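You operate a simulated robot arm through the tools that you are given. There is no shell and no other tool. Be economical: measure what you need, move in short steps, check, and stop when the job is done.

Carry out the task below with a simulated two-armed robot. There is one attempt and no reset: what you move stays moved.

TASK
Pick up the yellow weight from the top of the cream table with one hand, pass it to the other hand and put it on the top of the red table.

The check looks at the end state, three seconds after you hand in, the way a careful person would. Anything else that was tipped, shoved, dropped, spilled or broken makes it a failure.

THE ROBOT
Two 7-joint arms with two-finger grippers on one trunk, on a base that drives. Base frame: it is fixed to the floor where the robot stands at the start and does not move with it; the origin is under the middle of the robot, x ahead of it, y to its left, z up; the surface under the hand at the start is at about z = 800. Units: mm, rad, N and s.
The left shoulder is at the start at [24, 214, 1081], the right one opposite. With the tool pointing down near the work surface each hand reaches from about 200 to 760 mm from the robot's upright axis, wherever it stands, measured 20 degrees to its own side. Places, roughly: top of the red table [600, 1700, 800]. Payload 2.2 kg a hand.
Tool frame (each hand has its own): the origin (TCP) lies between the finger pads and is the grasp point; the fingertips stand 19 mm ahead of it; z points along the fingers, y is the line along which they close. The gripper opens to 116 mm. The gripper's body begins 70 mm behind the TCP.
Orientation is told as [roll, pitch, yaw] about the base's x, y, z axes, in that order, counted from this pose: with the fingers straight down and closing along the base's y, the tool's x points along the base's -x, its y along +y and its z along -z.

THE INTERFACE
- The arms move only by the tool apply_moves. It takes "left_series", "right_series" or both (then of equal length, played together; a hand with none holds still); each is one flat list of numbers, 6 for each row, row after row: the shift along the tool's x, y, z in units of 150 mm (1.0 is 150 mm), then the turn, a rotation vector about the tool's x, y, z in units of 90 degrees (1.0 is 90 degrees). In form: [dx, dy, dz, rx, ry, rz, dx, dy, dz, rx, ry, rz, ...]. A call has 1 to 12 rows; each row is the pose to reach, as a shift and turn from the pose commanded when the call began, along the tool's axes at that moment. "left_grip" and "right_grip" are, for a hand that has rows, the opening, from 0 (shut) to 1 (fully open), set as the call begins (left out, the last holds). A call with a number of a shift or a turn outside -1 to 1 is refused whole. Each row takes 0.2 s and may step no farther than 50 mm and 0.15 rad from the row before; otherwise, or with a gripper value out of range, the whole call is refused. Where a pose cannot be reached the arm comes as near as it can. A force on the tool above 40 N (or 10 N above the force at the start of the call, whichever is more), or a blocked arm, ends the call early, and 0.2 s more pass. The fingers move at their own pace and stop on an object; they squeeze with about 42 N. The grip force told is the motor's: it shows also when the fingers shut on nothing. Time passes only in rows, and 0.2 s behind the last, so rows that repeat a pose let the fingers close. It gives the time, the measured TCP pose, the force on the tool (base axes), the opening and the grip force at its end, in the units of the frame above (readings bear some noise), with the torque about the TCP (base axes, N m) and any sound that the robot's microphone picked up.
- Cameras (640 x 400 px; columns grow to the right, rows downward): "scene" is now at [130.9, 21.6, 1273.8]; the picture's right is [0.17, -0.99, -0.00], its down [-0.45, -0.08, -0.89] and it looks along [0.88, 0.15, -0.46] (base axes); focal length 214 px, centre (320, 200). "left" rides on the left gripper at [69, 15, -97] in its tool frame; the picture's right is [-0.21, 0.98, 0.00], its down [-0.76, -0.17, -0.63] and it looks along [-0.62, -0.13, 0.78] (tool axes); focal length 251 px, centre (320, 200). "right" rides on the right gripper at [69, -15, -97] in its tool frame; the picture's right is [0.21, 0.98, 0.00], its down [-0.76, 0.17, -0.63] and it looks along [-0.62, 0.14, 0.77] (tool axes); focal length 251 px, centre (320, 200). There is no depth. A picture from a camera that has moved, and an enlarged one, comes with that camera's place and axes in the base frame and with its lens. The place of the scene camera against the robot may be out by one fixed shift of up to 18 mm in any direction.
- grab_frame(camera): a new picture of that camera. It takes no simulated time.
- lift_body(by): slides the trunk up (or, below 0, down) by that many mm; the arms and the scene camera ride with it, the base frame stays. It gives what a move gives, with no picture.
- roll_base(legs): drives the robot by 1 to 6 legs, each [ahead, left, turn to the left] in mm, mm and rad, along the robot's own axes; the way and the turn of a leg run together, so that a leg with both is an arc; at most 1500 mm and 3.142 rad a leg. The arms and the cameras ride along, it lands a little off, and it stops where it bumps. It gives what a move gives.
- pan_tilt(pan, tilt): turns the head with the scene camera to pan (to the left, within 1.396 rad either way) and tilt (down, from -0.506 to 1.204), counted from straight ahead of the robot. It gives what a move gives.
- zoom(camera, box): a new picture of the part [left, top, right, bottom] of that camera's present view, enlarged. It takes no simulated time.
- hand_in(): hands the job in; it is judged then, once.

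Work in short steps. Places have to be worked out from the pictures, the camera data and where the tool is seen: move nearer, look again, correct. Check each grasp and each placing, and mend what went wrong. You have 120 turns and 88 pictures in all, those below and enlarged ones among them. Open the grippers and draw the arms clear of the work before you hand the job in, unless the task says otherwise; then end with one line.

The tools are called after "Emit:" by a JSON object that holds its "fn" and its "kwargs". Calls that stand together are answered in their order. apply_moves: Moves the arms, as the interface text tells. Its arguments: {"type":"object","properties":{"left_series":{"type":"array","items":{"type":"number"}},"left_grip":{"type":"number"},"right_series":{"type":"array","items":{"type":"number"}},"right_grip":{"type":"number"}},"required":[]} The other tools are called the same way: lift_body (by) slides the trunk up or down; roll_base (legs) drives the base; pan_tilt (pan, tilt) turns the head that bears the scene camera; grab_frame (camera) takes a picture; zoom (camera, box) takes an enlarged picture of a part of a camera's view; hand_in () hands the job in.

At the start:

```text
time: 0.0
left_tcp_pos: [474.4, -2.8, 1095.1]
left_orientation: [0.0, -0.001, -0.001]
left_wrist_force: [-0.7, -0.6, -0.7]
left_torque: [-0.02, -0.02, 0.02]
left_gripper_width: 116.0
left_gripper_force: 0.0
right_tcp_pos: [461.5, -360.0, 1070.2]
right_orientation: [0.001, 0.001, 0.0]
right_wrist_force: [0.2, -0.5, 0.0]
right_torque: [0.01, 0.02, 0.01]
right_gripper_width: 116.1
right_gripper_force: 0.2
trunk travel left (down, up): [-225.0, 265.0]
robot x, y, heading: [1.3, -2.8, -0.003]
head pan, tilt: [0.169, 0.475]
```

scene: 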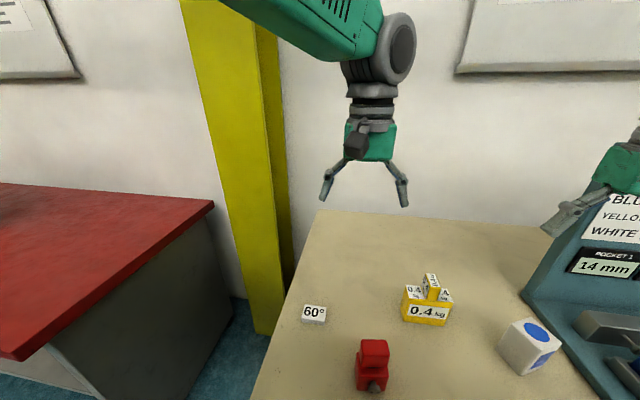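
right: 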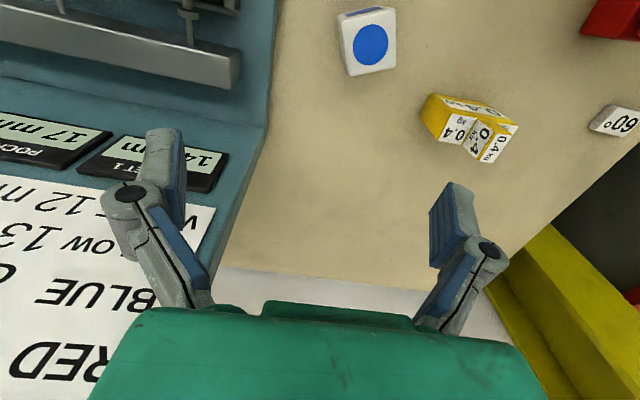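
left: 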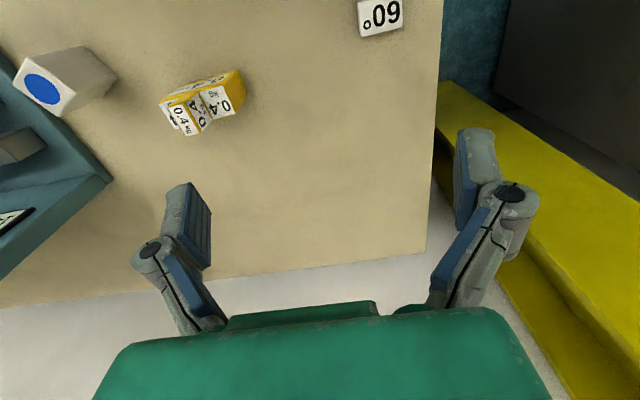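

The yellow weight appears near (505, -173, 800). I'll zoom in to see its shape and orientation.

Emit:
{"fn": "zoom", "kwargs": {"camera": "scene", "box": [360, 250, 500, 340]}}

Emit:
{"fn": "zoom", "kwargs": {"camera": "left", "box": [130, 50, 270, 150]}}

Emit:
{"fn": "zoom", "kwargs": {"camera": "right", "box": [390, 70, 550, 180]}}

```text
4.44 times, centred on (430, 295) of scene
camera zoom: at [130.9, 21.6, 1273.8], right [0.17, -0.99, 0.0], down [-0.45, -0.08, -0.89], along [0.88, 0.15, -0.46], focal length 953 px, centre (-169, -222)
```

zoom: 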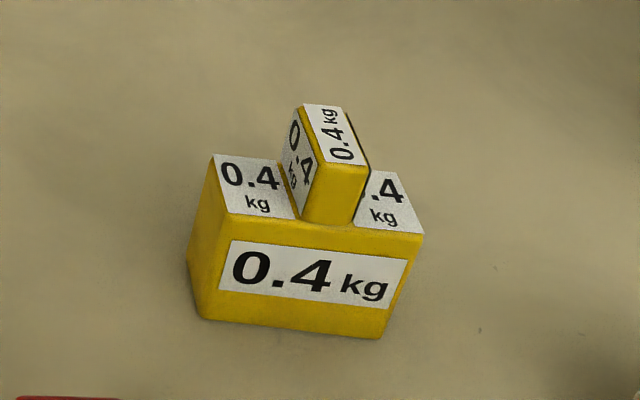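

```text
4.00 times, centred on (200, 100) of left
camera zoom: at [404.5, 11.9, 1192.3], right [0.21, 0.98, 0.0], down [0.76, -0.17, 0.63], along [0.62, -0.13, -0.78], focal length 1006 px, centre (800, 600)
```

zoom: 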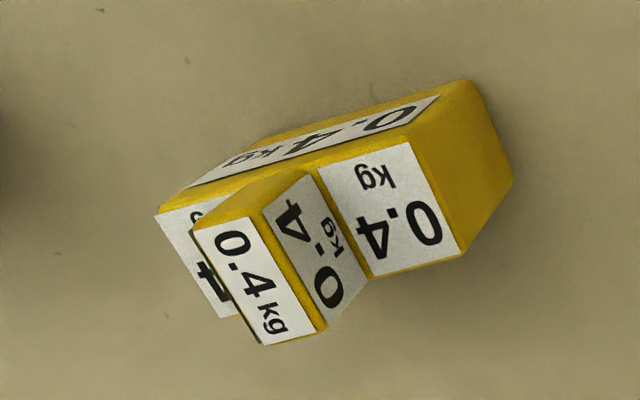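

```text
3.64 times, centred on (470, 125) of right
camera zoom: at [393.0, -375.7, 1165.6], right [-0.21, 0.98, 0.0], down [0.76, 0.17, 0.63], along [0.62, 0.14, -0.78], focal length 914 px, centre (-226, 473)
```

zoom: 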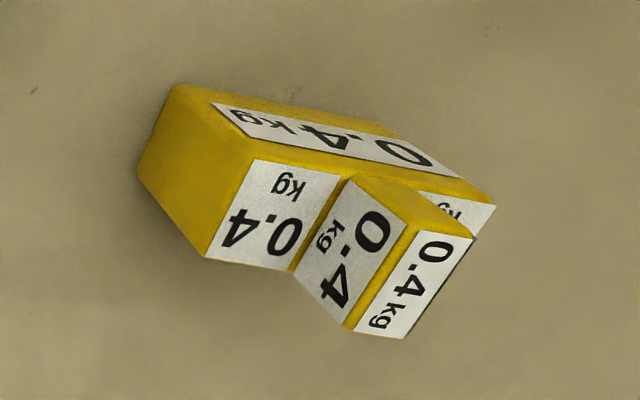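

Triangulating from both wrist cameras puts the rib top near (480, -160, 915). The rib is about 20 mm thick in y with yaw about +0.06, on a block about 88 wide, 40 deep and 80 high. I'll move the left hand aside and bring the right hand over it.

Emit:
{"fn": "apply_moves", "kwargs": {"left_series": [0, 0.2, 0, 0, 0, 0, 0, 0.4, 0, 0, 0, 0, 0, 0.6, 0, 0, 0, 0, 0, 0.8, 0, 0, 0, 0, 0, 1, 0, 0, 0, 0, 0, 1, 0, 0, 0, 0], "right_series": [-0.025, 0.2, 0, 0, 0, -0.01, -0.05, 0.4, 0, 0, 0, -0.02, -0.075, 0.6, 0, 0, 0, -0.03, -0.1, 0.8, 0, 0, 0, -0.038, -0.12, 1, 0, 0, 0, -0.038, -0.12, 1, 0, 0, 0, -0.038]}}

Emit:
{"fn": "grab_frame", "kwargs": {"camera": "right"}}

Emit:
{"fn": "grab_frame", "kwargs": {"camera": "scene"}}

```text
time: 1.4
left_tcp_pos: [472.3, 152.2, 1099.0]
left_orientation: [-0.002, -0.001, -0.001]
left_wrist_force: [0.1, 0.2, 0.9]
left_torque: [-0.03, -0.03, -0.02]
left_gripper_width: 116.1
left_gripper_force: 0.1
right_tcp_pos: [477.1, -208.5, 1070.6]
right_orientation: [-0.001, 0.0, 0.06]
right_wrist_force: [-0.8, 0.2, 0.0]
right_torque: [0.0, -0.04, 0.03]
right_gripper_width: 115.9
right_gripper_force: 0.0
trunk travel left (down, up): [-225.0, 265.0]
robot x, y, heading: [1.4, -1.0, -0.001]
head pan, tilt: [0.169, 0.475]
```

```text
81 pictures are left
camera right: at [409.5, -226.8, 1166.7], right [-0.27, 0.96, 0.0], down [0.74, 0.21, 0.63], along [0.61, 0.17, -0.77], focal length 251 px, centre (320, 200)
```

right: 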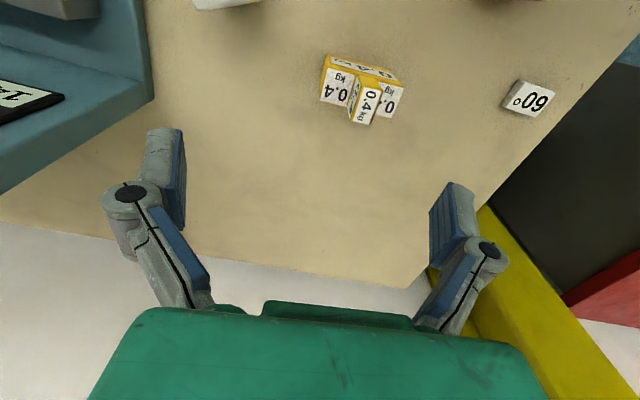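

```text
80 pictures are left
camera scene: at [130.8, 25.5, 1273.8], right [0.17, -0.99, 0.0], down [-0.45, -0.08, -0.89], along [0.88, 0.15, -0.46], focal length 214 px, centre (320, 200)
```

scene: 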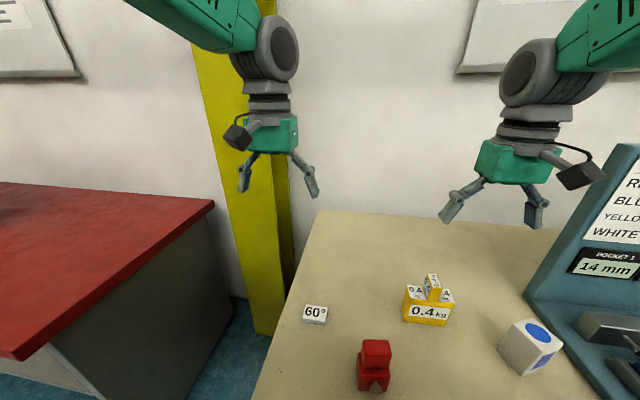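

The new view confirms the rib top at about (482, -160, 915). I'll move directly above it at z about 1000.

Emit:
{"fn": "apply_moves", "kwargs": {"right_series": [-0.025, 0.16, 0.15, 0, 0, 0, -0.049, 0.321, 0.3, 0, 0, 0, -0.049, 0.321, 0.467, 0, 0, 0, -0.049, 0.321, 0.467, 0, 0, 0]}}

Emit:
{"fn": "grab_frame", "kwargs": {"camera": "right"}}

Emit:
{"fn": "zoom", "kwargs": {"camera": "scene", "box": [360, 180, 520, 340]}}

```text
time: 2.4
left_tcp_pos: [472.6, 150.7, 1098.9]
left_orientation: [0.001, -0.002, -0.001]
left_wrist_force: [-0.2, -0.8, 0.3]
left_torque: [0.03, -0.01, 0.01]
left_gripper_width: 116.0
left_gripper_force: 0.2
right_tcp_pos: [481.0, -163.0, 1000.2]
right_orientation: [0.001, 0.0, 0.058]
right_wrist_force: [-0.8, 1.1, 0.2]
right_torque: [0.02, -0.02, -0.03]
right_gripper_width: 115.7
right_gripper_force: 0.2
trunk travel left (down, up): [-225.0, 265.0]
robot x, y, heading: [-0.6, -1.2, -0.001]
head pan, tilt: [0.169, 0.475]
```

```text
79 pictures are left
camera right: at [412.5, -181.4, 1096.1], right [-0.27, 0.96, 0.0], down [0.74, 0.21, 0.63], along [0.61, 0.17, -0.77], focal length 251 px, centre (320, 200)
```

right: 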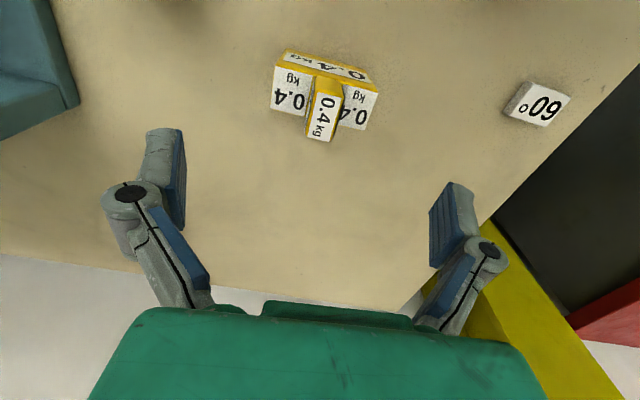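

```text
2.50 times, centred on (440, 260) of scene
camera zoom: at [130.7, 23.4, 1273.8], right [0.17, -0.99, 0.0], down [-0.45, -0.08, -0.89], along [0.88, 0.15, -0.46], focal length 536 px, centre (20, 50)
```

zoom: 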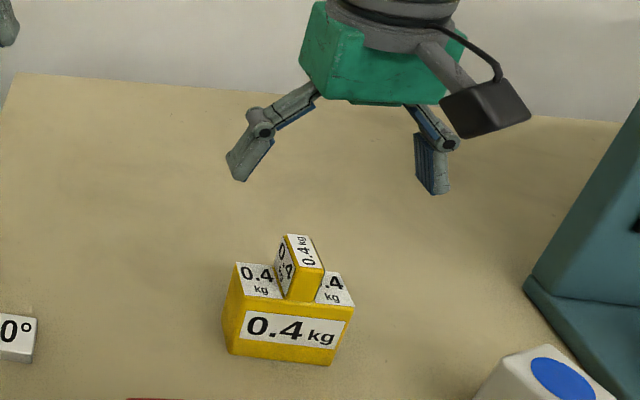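

The rib is at about (481, -160, 911), and the TCP is at (481, -163, 1000). I'll shift 3 mm in y, add a little yaw, and descend to z about 906 with the fingers straddling the rib.

Emit:
{"fn": "apply_moves", "kwargs": {"right_series": [0, 0.02, 0.13, 0, 0, -0.02, 0, 0.02, 0.26, 0, 0, -0.02, 0, 0.02, 0.39, 0, 0, -0.02, 0, 0.02, 0.52, 0, 0, -0.02, 0, 0.02, 0.627, 0, 0, -0.02, 0, 0.02, 0.627, 0, 0, -0.02]}}

Emit:
{"fn": "grab_frame", "kwargs": {"camera": "right"}}

Emit:
{"fn": "zoom", "kwargs": {"camera": "scene", "box": [350, 230, 510, 340]}}

```text
time: 3.8
left_tcp_pos: [472.2, 150.5, 1099.6]
left_orientation: [-0.002, -0.001, 0.001]
left_wrist_force: [0.4, -0.5, 0.6]
left_torque: [0.02, -0.02, 0.01]
left_gripper_width: 116.1
left_gripper_force: 0.0
right_tcp_pos: [480.4, -157.2, 907.4]
right_orientation: [-0.001, 0.0, 0.091]
right_wrist_force: [0.5, 0.2, -0.2]
right_torque: [0.0, -0.01, 0.02]
right_gripper_width: 115.9
right_gripper_force: 0.1
trunk travel left (down, up): [-225.0, 265.0]
robot x, y, heading: [-1.5, -0.1, 0.0]
head pan, tilt: [0.169, 0.475]
```

```text
77 pictures are left
camera right: at [413.4, -177.5, 1003.3], right [-0.3, 0.95, 0.0], down [0.74, 0.24, 0.63], along [0.6, 0.19, -0.77], focal length 251 px, centre (320, 200)
```

right: 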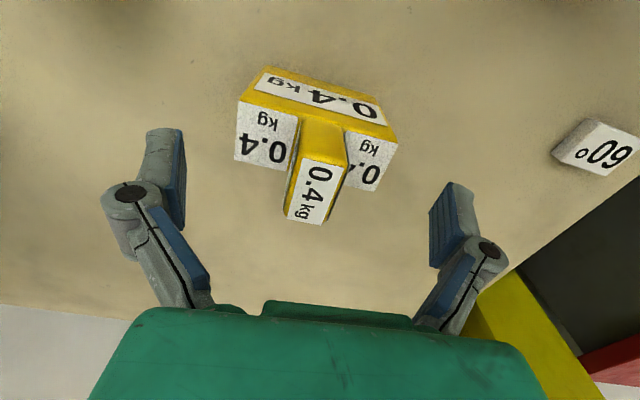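

```text
3.64 times, centred on (430, 285) of scene
camera zoom: at [130.9, 24.1, 1273.8], right [0.17, -0.99, 0.0], down [-0.45, -0.08, -0.89], along [0.88, 0.15, -0.46], focal length 780 px, centre (-80, -109)
```

zoom: 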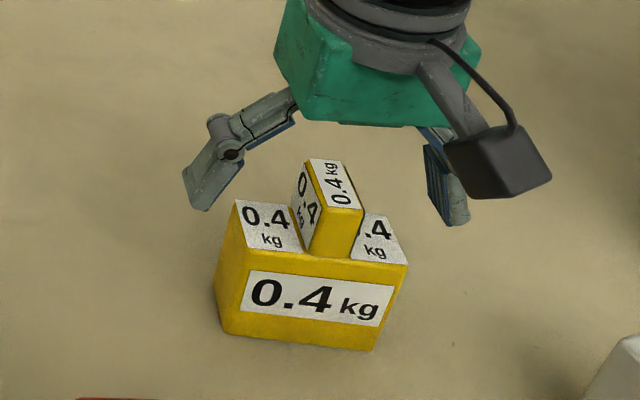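

The rib is centred between the fingers about 3 mm to -y, and the tips are just above the shoulders. I'll nudge the hand and close on the rib.

Emit:
{"fn": "apply_moves", "kwargs": {"right_series": [0, -0.015, 0.01, 0, 0, 0, 0, -0.015, 0.01, 0, 0, 0]}}

Emit:
{"fn": "apply_moves", "kwargs": {"right_series": [0, 0, 0, 0, 0, 0, 0, 0, 0, 0, 0, 0, 0, 0, 0, 0, 0, 0, 0, 0, 0, 0, 0, 0], "right_grip": 0.0}}

Emit:
{"fn": "grab_frame", "kwargs": {"camera": "right"}}

Emit:
{"fn": "zoom", "kwargs": {"camera": "scene", "box": [350, 230, 510, 340]}}

```text
time: 4.4
left_tcp_pos: [472.1, 151.3, 1100.1]
left_orientation: [-0.001, -0.002, 0.0]
left_wrist_force: [-0.6, -1.0, -0.5]
left_torque: [0.01, 0.03, 0.03]
left_gripper_width: 115.8
left_gripper_force: 0.1
right_tcp_pos: [482.1, -159.4, 906.9]
right_orientation: [0.0, -0.002, 0.09]
right_wrist_force: [-0.4, -0.3, -0.4]
right_torque: [0.0, 0.0, -0.02]
right_gripper_width: 116.2
right_gripper_force: 0.1
trunk travel left (down, up): [-225.0, 265.0]
robot x, y, heading: [2.2, -0.7, -0.002]
head pan, tilt: [0.169, 0.475]
```

```text
time: 5.4
left_tcp_pos: [471.6, 150.6, 1099.4]
left_orientation: [-0.002, -0.002, 0.0]
left_wrist_force: [0.5, 0.3, 0.0]
left_torque: [-0.03, 0.02, 0.0]
left_gripper_width: 115.9
left_gripper_force: 0.0
right_tcp_pos: [481.6, -160.7, 905.7]
right_orientation: [-0.002, -0.004, 0.091]
right_wrist_force: [0.4, -0.9, 2.0]
right_torque: [-0.05, 0.1, 0.02]
right_gripper_width: 23.1
right_gripper_force: 42.0
trunk travel left (down, up): [-225.0, 265.0]
robot x, y, heading: [-1.1, 2.9, -0.003]
head pan, tilt: [0.169, 0.475]
```

```text
75 pictures are left
camera right: at [414.4, -181.0, 1002.2], right [-0.3, 0.95, 0.0], down [0.74, 0.23, 0.63], along [0.6, 0.19, -0.77], focal length 251 px, centre (320, 200)
```

right: 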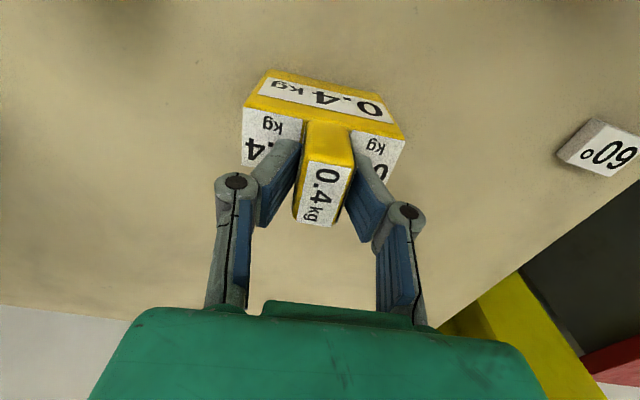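

```text
3.64 times, centred on (430, 285) of scene
camera zoom: at [131.1, 23.9, 1273.8], right [0.17, -0.99, 0.0], down [-0.45, -0.08, -0.89], along [0.88, 0.15, -0.46], focal length 780 px, centre (-80, -109)
```

zoom: 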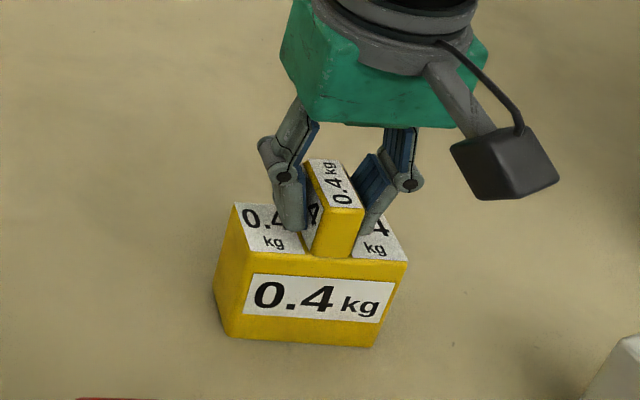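

The rib is held at 23 mm and 42 N. I'll lift it straight up about 130 mm.

Emit:
{"fn": "apply_moves", "kwargs": {"right_series": [0, 0, -0.1, 0, 0, 0, 0, 0, -0.25, 0, 0, 0, 0, 0, -0.42, 0, 0, 0, 0, 0, -0.6, 0, 0, 0, 0, 0, -0.78, 0, 0, 0, 0, 0, -0.9, 0, 0, 0, 0, 0, -0.9, 0, 0, 0]}}

Emit:
{"fn": "grab_frame", "kwargs": {"camera": "scene"}}

Emit:
{"fn": "grab_frame", "kwargs": {"camera": "left"}}

```text
time: 7.0
left_tcp_pos: [472.9, 149.8, 1099.8]
left_orientation: [-0.001, -0.002, 0.0]
left_wrist_force: [-1.2, 0.6, -0.6]
left_torque: [-0.03, 0.0, 0.04]
left_gripper_width: 116.1
left_gripper_force: 0.1
right_tcp_pos: [483.1, -162.1, 1040.8]
right_orientation: [0.0, 0.0, 0.09]
right_wrist_force: [-0.3, 0.7, -4.2]
right_torque: [-0.02, -0.02, 0.01]
right_gripper_width: 22.6
right_gripper_force: 41.6
trunk travel left (down, up): [-225.0, 265.0]
robot x, y, heading: [-1.8, -0.9, -0.0]
head pan, tilt: [0.169, 0.475]
```

```text
73 pictures are left
camera scene: at [131.6, 23.7, 1273.6], right [0.17, -0.99, 0.0], down [-0.45, -0.08, -0.89], along [0.87, 0.15, -0.46], focal length 214 px, centre (320, 200)
```

scene: 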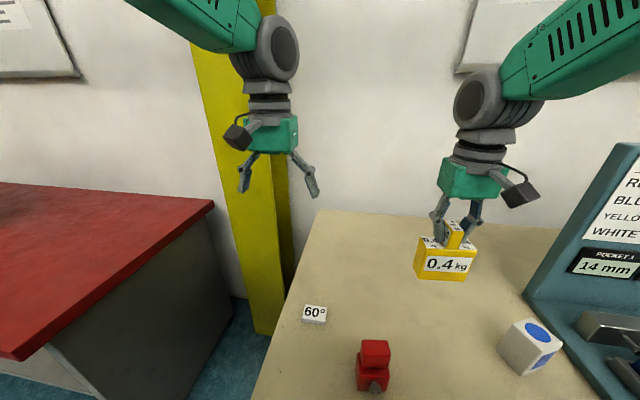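

```text
72 pictures are left
camera left: at [403.2, 165.8, 1196.5], right [0.21, 0.98, 0.0], down [0.76, -0.17, 0.63], along [0.62, -0.14, -0.77], focal length 251 px, centre (320, 200)
```

left: 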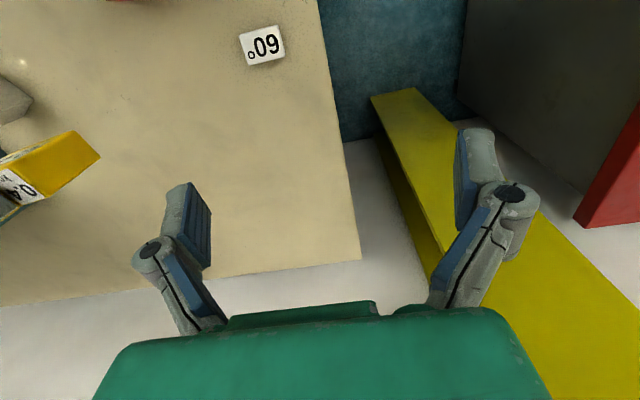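

The weight is held and clear. I'll turn the left hand to approach from the left at 45° down with its fingers closing along x, while the right hand straightens its yaw and carries the weight to about y = -60.

Emit:
{"fn": "apply_moves", "kwargs": {"left_series": [0, 0, 0, 0.0326, -0.0326, 0.0786, 0, 0, 0, 0.0651, -0.0651, 0.1572, 0, 0, 0, 0.0977, -0.0977, 0.2358, 0, 0, 0, 0.1303, -0.1303, 0.3145, 0, 0, 0, 0.1628, -0.1628, 0.3931, 0, 0, 0, 0.1954, -0.1954, 0.4717, 0, 0, 0, 0.228, -0.228, 0.5503, 0, 0, 0, 0.2605, -0.2605, 0.6289, 0, 0, 0, 0.2931, -0.2931, 0.7076, 0, 0, 0, 0.3257, -0.3257, 0.7862, 0, 0, 0, 0.3582, -0.3582, 0.8648, 0, 0, 0, 0.3908, -0.3908, 0.9434], "right_series": [-0.005, 0.055, 0, 0, 0, 0.005, -0.01, 0.11, 0, 0, 0, 0.01, -0.015, 0.165, 0, 0, 0, 0.015, -0.02, 0.22, 0, 0, 0, 0.02, -0.025, 0.275, 0, 0, 0, 0.025, -0.03, 0.33, 0, 0, 0, 0.03, -0.035, 0.385, 0, 0, 0, 0.035, -0.04, 0.44, 0, 0, 0, 0.04, -0.045, 0.5, 0, 0, 0, 0.045, -0.05, 0.55, 0, 0, 0, 0.05, -0.055, 0.61, 0, 0, 0, 0.057, -0.06, 0.664, 0, 0, 0, 0.057]}}

Emit:
{"fn": "grab_frame", "kwargs": {"camera": "scene"}}

Emit:
{"fn": "grab_frame", "kwargs": {"camera": "left"}}

```text
time: 9.6
left_tcp_pos: [471.1, 151.7, 1095.7]
left_orientation: [0.004, -0.787, -1.573]
left_wrist_force: [-1.1, 1.5, -0.6]
left_torque: [-0.01, 0.01, -0.02]
left_gripper_width: 116.3
left_gripper_force: 0.0
right_tcp_pos: [482.2, -55.8, 1040.3]
right_orientation: [-0.001, 0.002, 0.001]
right_wrist_force: [0.3, 0.0, -4.5]
right_torque: [0.02, 0.02, -0.03]
right_gripper_width: 22.8
right_gripper_force: 41.3
trunk travel left (down, up): [-225.0, 265.0]
robot x, y, heading: [3.1, -1.2, -0.002]
head pan, tilt: [0.169, 0.475]
```

```text
71 pictures are left
camera scene: at [132.3, 27.7, 1273.5], right [0.17, -0.99, 0.0], down [-0.45, -0.08, -0.89], along [0.87, 0.15, -0.46], focal length 214 px, centre (320, 200)
```

scene: 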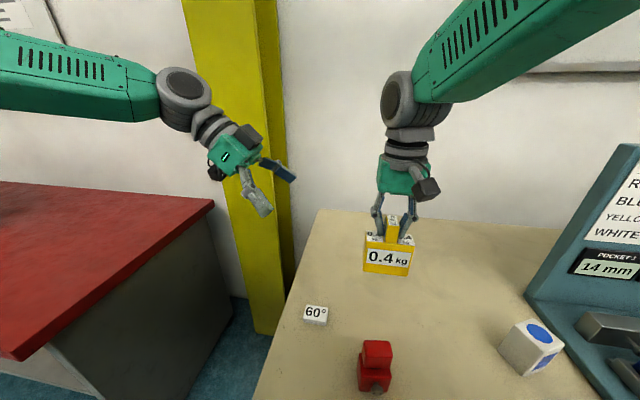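

```text
70 pictures are left
camera left: at [486.3, 268.2, 1115.8], right [0.98, -0.15, 0.15], down [-0.17, -0.08, 0.98], along [-0.14, -0.98, -0.11], focal length 251 px, centre (320, 200)
```

left: 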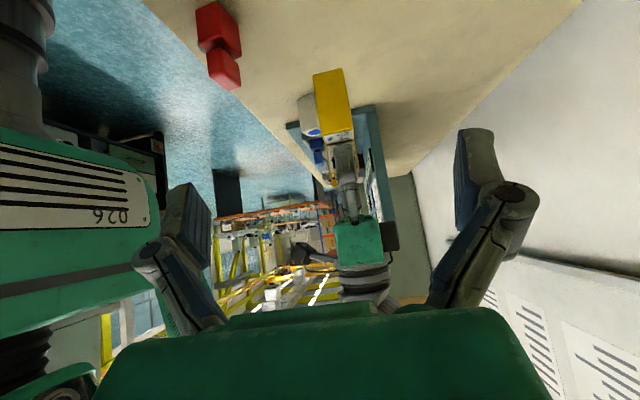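

Both hands are where I want them, and the left camera puts the block's side face at about (479, -12, 978), as expected. I'll flatten the left tilt slightly to 50° and move to a pre-grasp about 110 mm back along the approach line.

Emit:
{"fn": "apply_moves", "kwargs": {"left_series": [-0.079, 0.017, 0.189, 0, -0.014, 0, -0.158, 0.034, 0.378, 0, -0.028, 0, -0.237, 0.05, 0.567, 0, -0.042, 0, -0.316, 0.067, 0.756, 0, -0.0556, 0, -0.316, 0.067, 0.756, 0, -0.0556, 0]}}

Emit:
{"fn": "grab_frame", "kwargs": {"camera": "scene"}}

Emit:
{"fn": "grab_frame", "kwargs": {"camera": "left"}}

```text
time: 10.8
left_tcp_pos: [480.9, 33.6, 1049.3]
left_orientation: [0.003, -0.875, -1.574]
left_wrist_force: [-0.1, 0.3, -0.5]
left_torque: [-0.03, -0.01, 0.0]
left_gripper_width: 116.1
left_gripper_force: 0.1
right_tcp_pos: [480.9, -57.3, 1040.7]
right_orientation: [-0.002, -0.002, 0.002]
right_wrist_force: [-0.2, -0.3, -3.9]
right_torque: [-0.02, -0.05, 0.0]
right_gripper_width: 22.7
right_gripper_force: 42.0
trunk travel left (down, up): [-225.0, 265.0]
robot x, y, heading: [-1.5, 3.2, -0.001]
head pan, tilt: [0.169, 0.475]
```

```text
69 pictures are left
camera scene: at [131.4, 25.6, 1273.7], right [0.17, -0.99, 0.0], down [-0.45, -0.08, -0.89], along [0.88, 0.15, -0.46], focal length 214 px, centre (320, 200)
```

scene: 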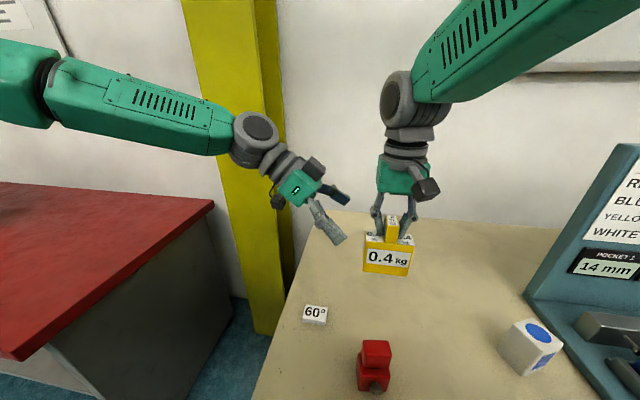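

```text
68 pictures are left
camera left: at [495.8, 152.5, 1058.5], right [0.98, -0.14, 0.17], down [-0.17, 0.0, 0.99], along [-0.14, -0.99, -0.02], focal length 251 px, centre (320, 200)
```

left: 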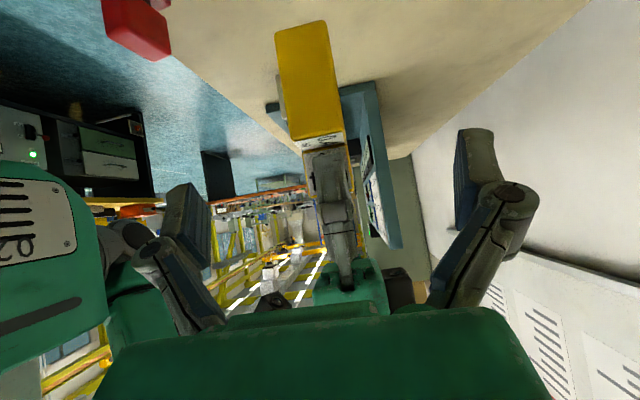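

Before closing in, I'll zoom to check the clearance on the upper side of the left gripper.

Emit:
{"fn": "zoom", "kwargs": {"camera": "scene", "box": [230, 110, 450, 290]}}

```text
2.22 times, centred on (340, 200) of scene
camera zoom: at [131.4, 25.6, 1273.7], right [0.17, -0.99, 0.0], down [-0.45, -0.08, -0.89], along [0.88, 0.15, -0.46], focal length 477 px, centre (276, 200)
```

zoom: 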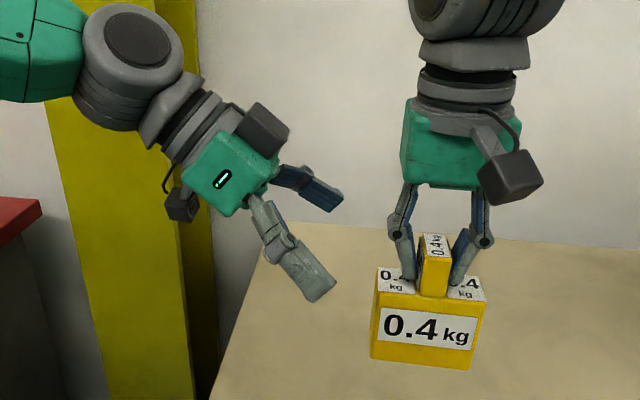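

There is a box on the gripper's upper side about 60 mm off-axis, so I want more clearance to the right gripper's body. I'll use a 53° tilt and a lower grasp at (481, -37, 975), going in with four steps.

Emit:
{"fn": "apply_moves", "kwargs": {"left_series": [0.03, 0, 0.17, 0, -0.015, 0, 0.05, 0, 0.34, 0, -0.0333, 0, 0.065, 0, 0.51, 0, -0.0333, 0, 0.074, 0, 0.677, 0, -0.0333, 0, 0.074, 0, 0.677, 0, -0.0333, 0]}}

Emit:
{"fn": "zoom", "kwargs": {"camera": "scene", "box": [230, 110, 450, 290]}}

Emit:
{"fn": "grab_frame", "kwargs": {"camera": "left"}}

Emit:
{"fn": "grab_frame", "kwargs": {"camera": "right"}}

```text
time: 12.0
left_tcp_pos: [483.4, -34.9, 977.7]
left_orientation: [0.005, -0.926, -1.574]
left_wrist_force: [-0.3, 0.0, -1.1]
left_torque: [-0.01, 0.0, -0.03]
left_gripper_width: 116.0
left_gripper_force: 0.0
right_tcp_pos: [482.1, -58.8, 1040.7]
right_orientation: [-0.002, -0.002, 0.002]
right_wrist_force: [-0.4, -0.3, -3.8]
right_torque: [-0.02, -0.01, 0.0]
right_gripper_width: 22.9
right_gripper_force: 42.1
trunk travel left (down, up): [-225.0, 265.0]
robot x, y, heading: [-1.8, -1.9, 0.002]
head pan, tilt: [0.169, 0.475]
```

```text
2.22 times, centred on (340, 200) of scene
camera zoom: at [131.7, 25.0, 1273.7], right [0.17, -0.99, 0.0], down [-0.45, -0.08, -0.89], along [0.88, 0.15, -0.46], focal length 477 px, centre (276, 200)
```

zoom: 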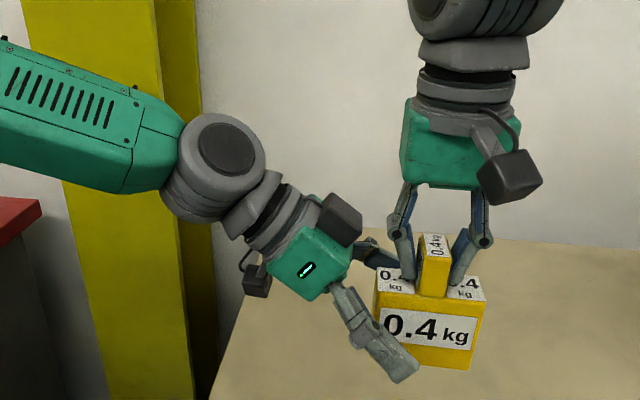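

```text
65 pictures are left
camera left: at [498.2, 83.9, 980.0], right [0.98, -0.13, 0.17], down [-0.17, 0.05, 0.98], along [-0.14, -0.99, 0.03], focal length 251 px, centre (320, 200)
```

left: 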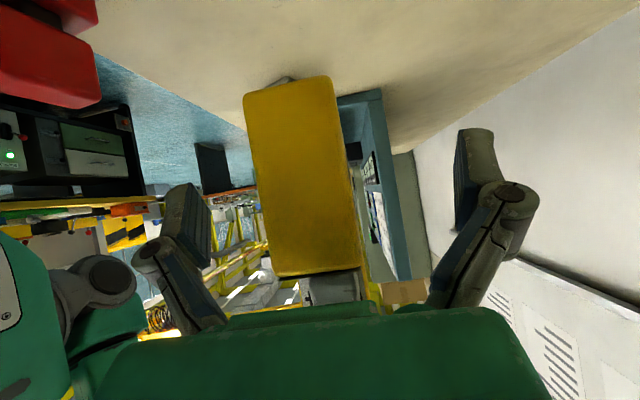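

```text
64 pictures are left
camera right: at [412.2, -72.2, 1136.3], right [-0.22, 0.98, 0.0], down [0.76, 0.17, 0.63], along [0.62, 0.14, -0.77], focal length 251 px, centre (320, 200)
```

right: 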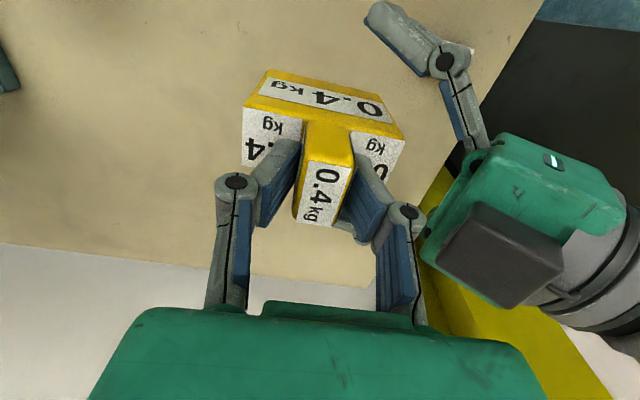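

The block sits between the left fingers, centred about 3–4 mm to -x of the TCP, and both bodies are clear. I'll shift by 3 mm and close the left hand.

Emit:
{"fn": "apply_moves", "kwargs": {"left_series": [0, -0.02, 0, 0, 0, 0, 0, -0.02, 0, 0, 0, 0]}}

Emit:
{"fn": "apply_moves", "kwargs": {"left_series": [0, 0, 0, 0, 0, 0, 0, 0, 0, 0, 0, 0, 0, 0, 0, 0, 0, 0, 0, 0, 0, 0, 0, 0], "left_grip": 0.0}}

Emit:
{"fn": "zoom", "kwargs": {"camera": "scene", "box": [230, 110, 450, 290]}}

Emit:
{"fn": "grab_frame", "kwargs": {"camera": "left"}}

```text
time: 12.6
left_tcp_pos: [479.8, -34.5, 975.2]
left_orientation: [0.002, -0.927, -1.573]
left_wrist_force: [-0.2, 0.5, 0.4]
left_torque: [0.01, -0.02, 0.0]
left_gripper_width: 115.9
left_gripper_force: 0.1
right_tcp_pos: [482.0, -57.4, 1040.3]
right_orientation: [-0.002, -0.001, 0.002]
right_wrist_force: [0.4, 0.7, -3.0]
right_torque: [0.0, -0.02, 0.02]
right_gripper_width: 22.8
right_gripper_force: 41.5
trunk travel left (down, up): [-225.0, 265.0]
robot x, y, heading: [-2.0, -1.8, -0.0]
head pan, tilt: [0.169, 0.475]
```

```text
time: 13.6
left_tcp_pos: [479.4, -34.5, 975.6]
left_orientation: [0.003, -0.928, -1.571]
left_wrist_force: [-2.3, -0.2, 1.8]
left_torque: [-0.06, 0.08, -0.05]
left_gripper_width: 38.4
left_gripper_force: 42.0
right_tcp_pos: [482.5, -57.5, 1039.7]
right_orientation: [-0.002, -0.003, 0.003]
right_wrist_force: [1.5, -1.1, -5.0]
right_torque: [0.01, -0.21, 0.02]
right_gripper_width: 22.9
right_gripper_force: 42.4
trunk travel left (down, up): [-225.0, 265.0]
robot x, y, heading: [-1.3, 2.4, -0.0]
head pan, tilt: [0.169, 0.475]
```

```text
2.22 times, centred on (340, 200) of scene
camera zoom: at [132.1, 25.1, 1273.6], right [0.17, -0.99, 0.0], down [-0.45, -0.08, -0.89], along [0.87, 0.15, -0.46], focal length 477 px, centre (276, 200)
```

zoom: 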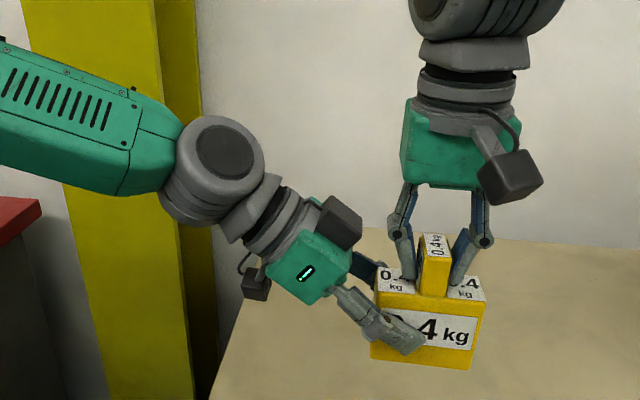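

```text
62 pictures are left
camera left: at [494.2, 84.1, 979.0], right [0.98, -0.13, 0.17], down [-0.17, 0.05, 0.98], along [-0.14, -0.99, 0.03], focal length 251 px, centre (320, 200)
```

left: 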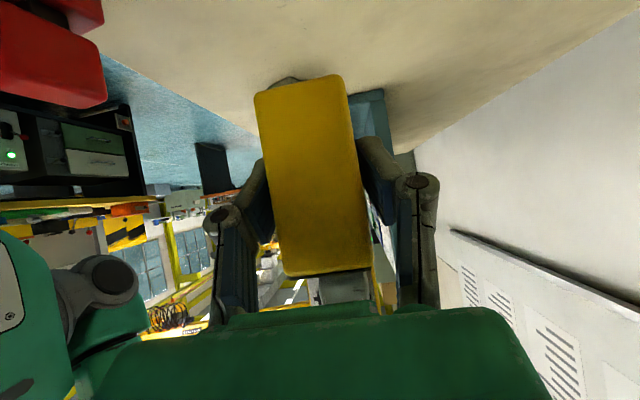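

The left hand holds the block at 38 mm and 42 N. I'll open the right hand only partly, to avoid the left gripper's upper box, and then lift it straight up.

Emit:
{"fn": "apply_moves", "kwargs": {"right_series": [0, 0, 0, 0, 0, 0, 0, 0, 0, 0, 0, 0], "right_grip": 0.4}}

Emit:
{"fn": "zoom", "kwargs": {"camera": "scene", "box": [230, 110, 450, 290]}}

```text
time: 14.2
left_tcp_pos: [479.4, -34.9, 975.9]
left_orientation: [0.001, -0.926, -1.572]
left_wrist_force: [0.2, 0.8, -0.6]
left_torque: [0.08, 0.0, 0.02]
left_gripper_width: 38.4
left_gripper_force: 42.4
right_tcp_pos: [482.5, -57.8, 1039.7]
right_orientation: [-0.001, -0.001, 0.002]
right_wrist_force: [-0.4, 0.6, -0.5]
right_torque: [0.01, -0.01, 0.0]
right_gripper_width: 46.5
right_gripper_force: 0.1
trunk travel left (down, up): [-225.0, 265.0]
robot x, y, heading: [1.5, -3.9, 0.001]
head pan, tilt: [0.169, 0.475]
```

```text
2.22 times, centred on (340, 200) of scene
camera zoom: at [132.1, 25.1, 1273.6], right [0.17, -0.99, 0.0], down [-0.45, -0.08, -0.89], along [0.87, 0.15, -0.46], focal length 477 px, centre (276, 200)
```

zoom: 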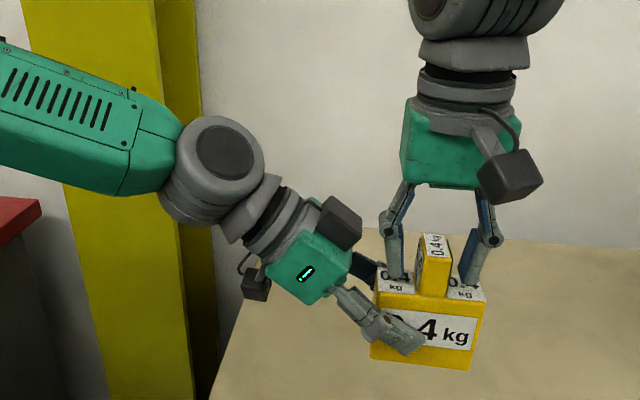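

The right fingers are free of the rib. I'll raise the right hand 105 mm, then move it right.

Emit:
{"fn": "apply_moves", "kwargs": {"right_series": [0, 0, -0.15, 0, 0, 0, 0, 0, -0.35, 0, 0, 0, 0, 0, -0.6, 0, 0, 0, 0, -0.1, -0.7, 0, 0, 0, 0, -0.35, -0.7, 0, 0, 0, 0, -0.65, -0.7, 0, 0, 0, 0, -0.95, -0.7, 0, 0, 0, 0, -0.95, -0.7, 0, 0, 0]}}

Emit:
{"fn": "grab_frame", "kwargs": {"camera": "scene"}}

Emit:
{"fn": "grab_frame", "kwargs": {"camera": "left"}}

```text
time: 16.0
left_tcp_pos: [479.5, -36.9, 975.2]
left_orientation: [0.005, -0.925, -1.571]
left_wrist_force: [-0.2, 0.0, 0.3]
left_torque: [0.06, -0.01, 0.01]
left_gripper_width: 38.3
left_gripper_force: 42.3
right_tcp_pos: [483.6, -205.1, 1145.5]
right_orientation: [-0.001, -0.001, 0.001]
right_wrist_force: [0.4, 0.1, -0.2]
right_torque: [0.0, -0.02, -0.03]
right_gripper_width: 46.4
right_gripper_force: 0.2
trunk travel left (down, up): [-225.0, 265.0]
robot x, y, heading: [0.6, 1.7, -0.004]
head pan, tilt: [0.169, 0.475]
```

```text
60 pictures are left
camera scene: at [132.0, 23.1, 1273.6], right [0.17, -0.99, 0.0], down [-0.45, -0.08, -0.89], along [0.87, 0.15, -0.46], focal length 214 px, centre (320, 200)
```

scene: 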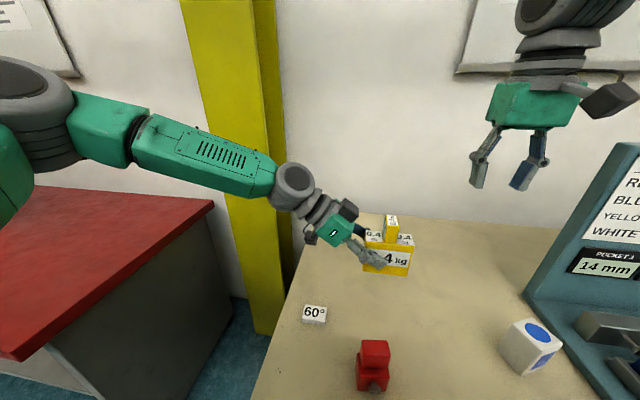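

```text
59 pictures are left
camera left: at [494.3, 82.7, 979.0], right [0.98, -0.13, 0.17], down [-0.17, 0.05, 0.98], along [-0.14, -0.99, 0.03], focal length 251 px, centre (320, 200)
```

left: 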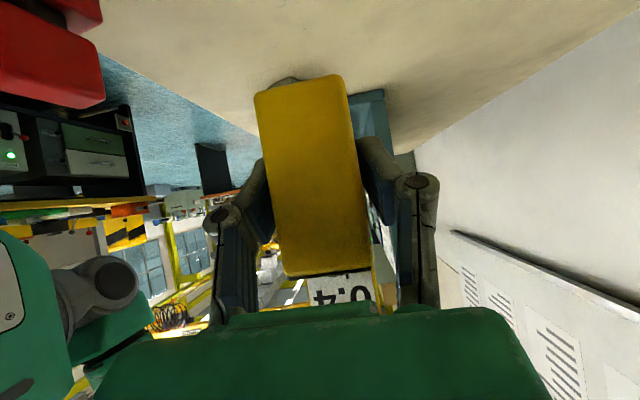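

The hand-over worked: the left hand alone holds the weight, level. Next I'll look left at the red table.

Emit:
{"fn": "pan_tilt", "kwargs": {"pan": 1.2, "tilt": 0.4}}

Emit:
{"fn": "grab_frame", "kwargs": {"camera": "scene"}}

```text
time: 17.3
left_tcp_pos: [480.7, -35.3, 976.2]
left_orientation: [0.002, -0.925, -1.572]
left_wrist_force: [-0.3, 0.0, -0.1]
left_torque: [0.05, 0.02, 0.0]
left_gripper_width: 38.2
left_gripper_force: 42.1
right_tcp_pos: [483.3, -203.9, 1144.8]
right_orientation: [0.0, -0.003, 0.002]
right_wrist_force: [0.5, -0.4, -1.4]
right_torque: [0.0, -0.01, -0.02]
right_gripper_width: 46.5
right_gripper_force: 0.0
trunk travel left (down, up): [-225.0, 265.0]
robot x, y, heading: [3.2, -0.2, 0.001]
head pan, tilt: [1.201, 0.4]
```

```text
58 pictures are left
camera scene: at [75.3, 94.8, 1280.8], right [0.93, -0.36, 0.0], down [-0.15, -0.36, -0.92], along [0.33, 0.86, -0.39], focal length 214 px, centre (320, 200)
```

scene: 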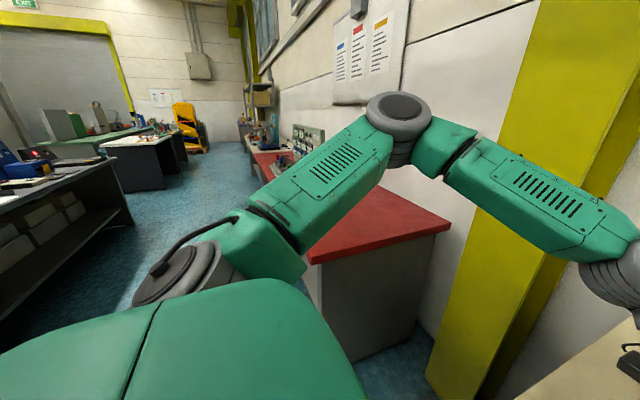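

The floor ahead of the red table looks clear. I'll raise the trunk 60 mm, back off 120 mm and drive left about 1000 mm so the arm is over the red table.

Emit:
{"fn": "lift_body", "kwargs": {"by": 60}}

Emit:
{"fn": "roll_base", "kwargs": {"legs": [[-120, 0, 0], [0, 500, 0]]}}

Emit:
{"fn": "grab_frame", "kwargs": {"camera": "scene"}}

```text
time: 18.3
left_tcp_pos: [478.9, -34.4, 1034.7]
left_orientation: [0.002, -0.924, -1.572]
left_wrist_force: [-0.2, 0.1, -4.0]
left_torque: [0.14, 0.01, 0.04]
left_gripper_width: 38.5
left_gripper_force: 42.4
right_tcp_pos: [483.8, -203.3, 1204.6]
right_orientation: [-0.001, 0.002, 0.002]
right_wrist_force: [-0.2, 0.3, 0.1]
right_torque: [0.04, 0.02, 0.0]
right_gripper_width: 46.3
right_gripper_force: 0.0
trunk travel left (down, up): [-285.0, 205.0]
robot x, y, heading: [-2.5, -0.7, -0.001]
head pan, tilt: [1.201, 0.4]
```

```text
time: 22.0
left_tcp_pos: [354.0, 442.4, 1035.3]
left_orientation: [0.006, -0.912, -1.557]
left_wrist_force: [-0.4, -0.6, -4.2]
left_torque: [0.13, 0.02, 0.0]
left_gripper_width: 38.5
left_gripper_force: 42.0
right_tcp_pos: [360.0, 270.4, 1203.1]
right_orientation: [0.014, -0.001, 0.019]
right_wrist_force: [-0.2, -1.2, 0.1]
right_torque: [0.11, -0.01, 0.02]
right_gripper_width: 46.4
right_gripper_force: 0.1
trunk travel left (down, up): [-285.0, 205.0]
robot x, y, heading: [-128.4, 484.1, 0.014]
head pan, tilt: [1.201, 0.4]
```

```text
57 pictures are left
camera scene: at [-52.8, 564.4, 1341.8], right [0.94, -0.35, -0.01], down [-0.14, -0.35, -0.92], along [0.32, 0.87, -0.38], focal length 214 px, centre (320, 200)
```

scene: 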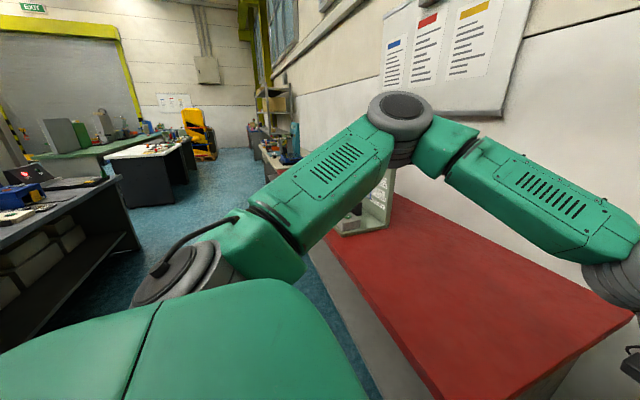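

The near part of the red table is empty; there is only an object beyond y of about 1450. I'll drive another 450 mm left and turn the head towards the hand.

Emit:
{"fn": "roll_base", "kwargs": {"legs": [[0, 450, 0]]}}

Emit:
{"fn": "pan_tilt", "kwargs": {"pan": 0.2, "tilt": 0.6}}

Emit:
{"fn": "grab_frame", "kwargs": {"camera": "scene"}}

Emit:
{"fn": "grab_frame", "kwargs": {"camera": "left"}}

```text
time: 24.7
left_tcp_pos: [343.3, 880.6, 1036.9]
left_orientation: [0.011, -0.908, -1.569]
left_wrist_force: [-0.3, 0.1, -3.4]
left_torque: [0.11, -0.02, 0.02]
left_gripper_width: 38.4
left_gripper_force: 41.3
right_tcp_pos: [348.5, 710.7, 1204.1]
right_orientation: [0.02, -0.006, 0.014]
right_wrist_force: [-0.3, -0.1, 0.4]
right_torque: [0.04, -0.03, -0.02]
right_gripper_width: 46.3
right_gripper_force: 0.0
trunk travel left (down, up): [-285.0, 205.0]
robot x, y, heading: [-135.6, 923.4, 0.01]
head pan, tilt: [1.201, 0.4]
```

```text
time: 26.0
left_tcp_pos: [339.1, 908.0, 1039.0]
left_orientation: [0.016, -0.932, -1.571]
left_wrist_force: [-0.1, 0.5, -4.5]
left_torque: [0.11, 0.0, 0.02]
left_gripper_width: 38.5
left_gripper_force: 42.1
right_tcp_pos: [344.6, 741.7, 1210.7]
right_orientation: [-0.01, -0.01, 0.017]
right_wrist_force: [0.4, -0.6, 0.3]
right_torque: [-0.03, -0.01, -0.02]
right_gripper_width: 46.4
right_gripper_force: 0.0
trunk travel left (down, up): [-285.0, 205.0]
robot x, y, heading: [-132.0, 931.9, 0.019]
head pan, tilt: [0.201, 0.6]
```

```text
56 pictures are left
camera scene: at [-6.2, 970.0, 1322.1], right [0.22, -0.98, 0.01], down [-0.56, -0.13, -0.82], along [0.8, 0.17, -0.57], focal length 214 px, centre (320, 200)
```

scene: 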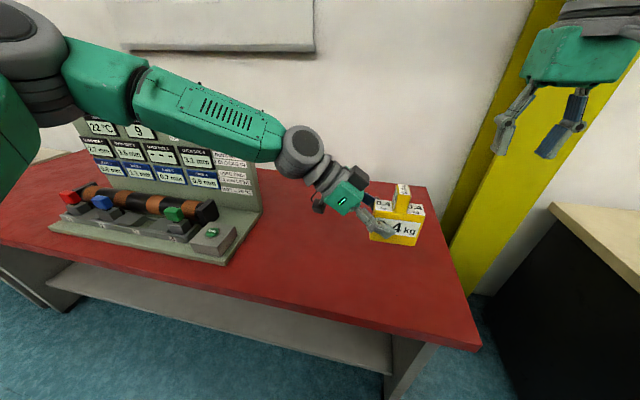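

```text
55 pictures are left
camera left: at [352.0, 1027.2, 1041.7], right [0.98, -0.12, 0.18], down [-0.18, 0.06, 0.98], along [-0.12, -0.99, 0.03], focal length 251 px, centre (320, 200)
```

left: 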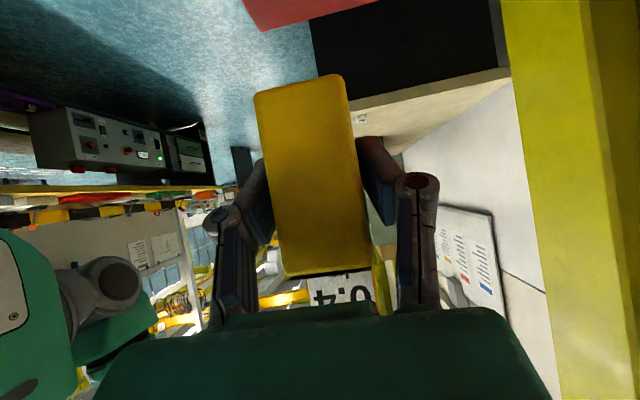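

An instrument panel stands on the red table from about y = 1330 and the forearm runs towards it. I'll go 100 mm right and 70 mm ahead, so the hand is over clear table near (410, 810) and the elbow stays away from the panel.

Emit:
{"fn": "roll_base", "kwargs": {"legs": [[0, -100, 0], [70, 0, 0]]}}

Emit:
{"fn": "pan_tilt", "kwargs": {"pan": 0.5, "tilt": 0.5}}

Emit:
{"fn": "grab_frame", "kwargs": {"camera": "scene"}}

```text
time: 27.8
left_tcp_pos: [410.3, 785.8, 1037.3]
left_orientation: [0.014, -0.913, -1.577]
left_wrist_force: [-0.7, -0.6, -5.5]
left_torque: [0.12, -0.01, -0.01]
left_gripper_width: 38.4
left_gripper_force: 42.1
right_tcp_pos: [417.0, 617.0, 1205.8]
right_orientation: [0.012, -0.004, 0.012]
right_wrist_force: [0.3, -0.6, -0.1]
right_torque: [0.02, 0.04, -0.04]
right_gripper_width: 46.5
right_gripper_force: 0.1
trunk travel left (down, up): [-285.0, 205.0]
robot x, y, heading: [-61.5, 826.0, 0.01]
head pan, tilt: [0.201, 0.6]
```

```text
time: 28.6
left_tcp_pos: [407.3, 781.1, 1034.7]
left_orientation: [0.017, -0.914, -1.575]
left_wrist_force: [-1.6, -0.3, -4.4]
left_torque: [0.1, -0.05, 0.04]
left_gripper_width: 38.4
left_gripper_force: 41.8
right_tcp_pos: [414.5, 615.1, 1205.4]
right_orientation: [0.011, -0.005, 0.017]
right_wrist_force: [1.0, 1.0, -0.5]
right_torque: [-0.03, 0.14, 0.0]
right_gripper_width: 46.4
right_gripper_force: 0.0
trunk travel left (down, up): [-285.0, 205.0]
robot x, y, heading: [-63.5, 814.7, 0.024]
head pan, tilt: [0.499, 0.499]
```

```text
54 pictures are left
camera scene: at [62.0, 825.3, 1330.4], right [0.49, -0.87, -0.04], down [-0.42, -0.2, -0.88], along [0.76, 0.45, -0.47], focal length 214 px, centre (320, 200)
```

scene: 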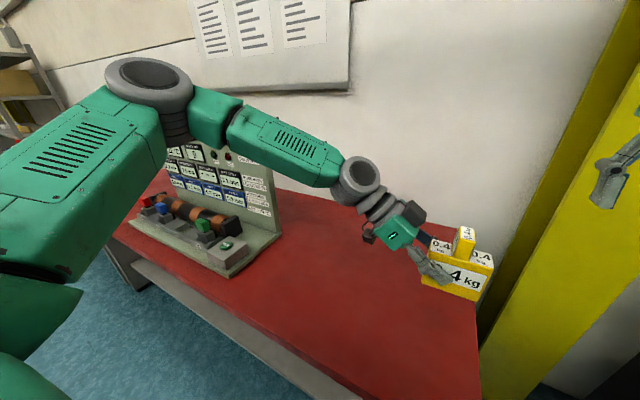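

The hand is over clear table at (409, 784) and the elbow is well away from the panel. I'll lower the trunk 150 mm and look again.

Emit:
{"fn": "lift_body", "kwargs": {"by": -150}}

Emit:
{"fn": "grab_frame", "kwargs": {"camera": "scene"}}

Emit:
{"fn": "grab_frame", "kwargs": {"camera": "left"}}

```text
time: 30.3
left_tcp_pos: [406.5, 798.5, 887.7]
left_orientation: [0.019, -0.925, -1.582]
left_wrist_force: [-0.7, -0.4, -3.6]
left_torque: [0.11, -0.02, 0.02]
left_gripper_width: 38.4
left_gripper_force: 42.0
right_tcp_pos: [412.1, 632.7, 1059.0]
right_orientation: [-0.002, -0.004, 0.013]
right_wrist_force: [0.0, -0.3, -0.3]
right_torque: [0.03, 0.0, 0.0]
right_gripper_width: 46.4
right_gripper_force: 0.1
trunk travel left (down, up): [-135.0, 355.0]
robot x, y, heading: [-58.8, 825.6, 0.013]
head pan, tilt: [0.499, 0.499]
```

```text
53 pictures are left
camera scene: at [59.3, 846.8, 1181.8], right [0.49, -0.87, -0.03], down [-0.42, -0.21, -0.88], along [0.76, 0.44, -0.47], focal length 214 px, centre (320, 200)
```

scene: 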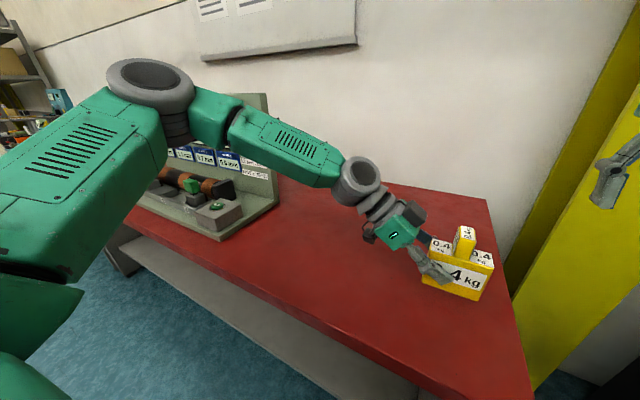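

```text
52 pictures are left
camera left: at [420.7, 916.7, 891.7], right [0.98, -0.12, 0.18], down [-0.18, 0.05, 0.98], along [-0.13, -0.99, 0.03], focal length 251 px, centre (320, 200)
```

left: 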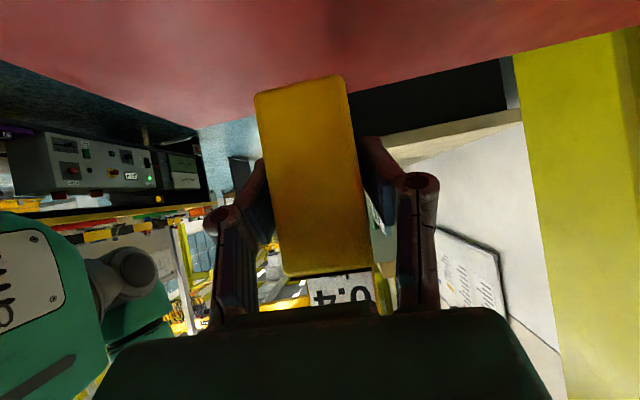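

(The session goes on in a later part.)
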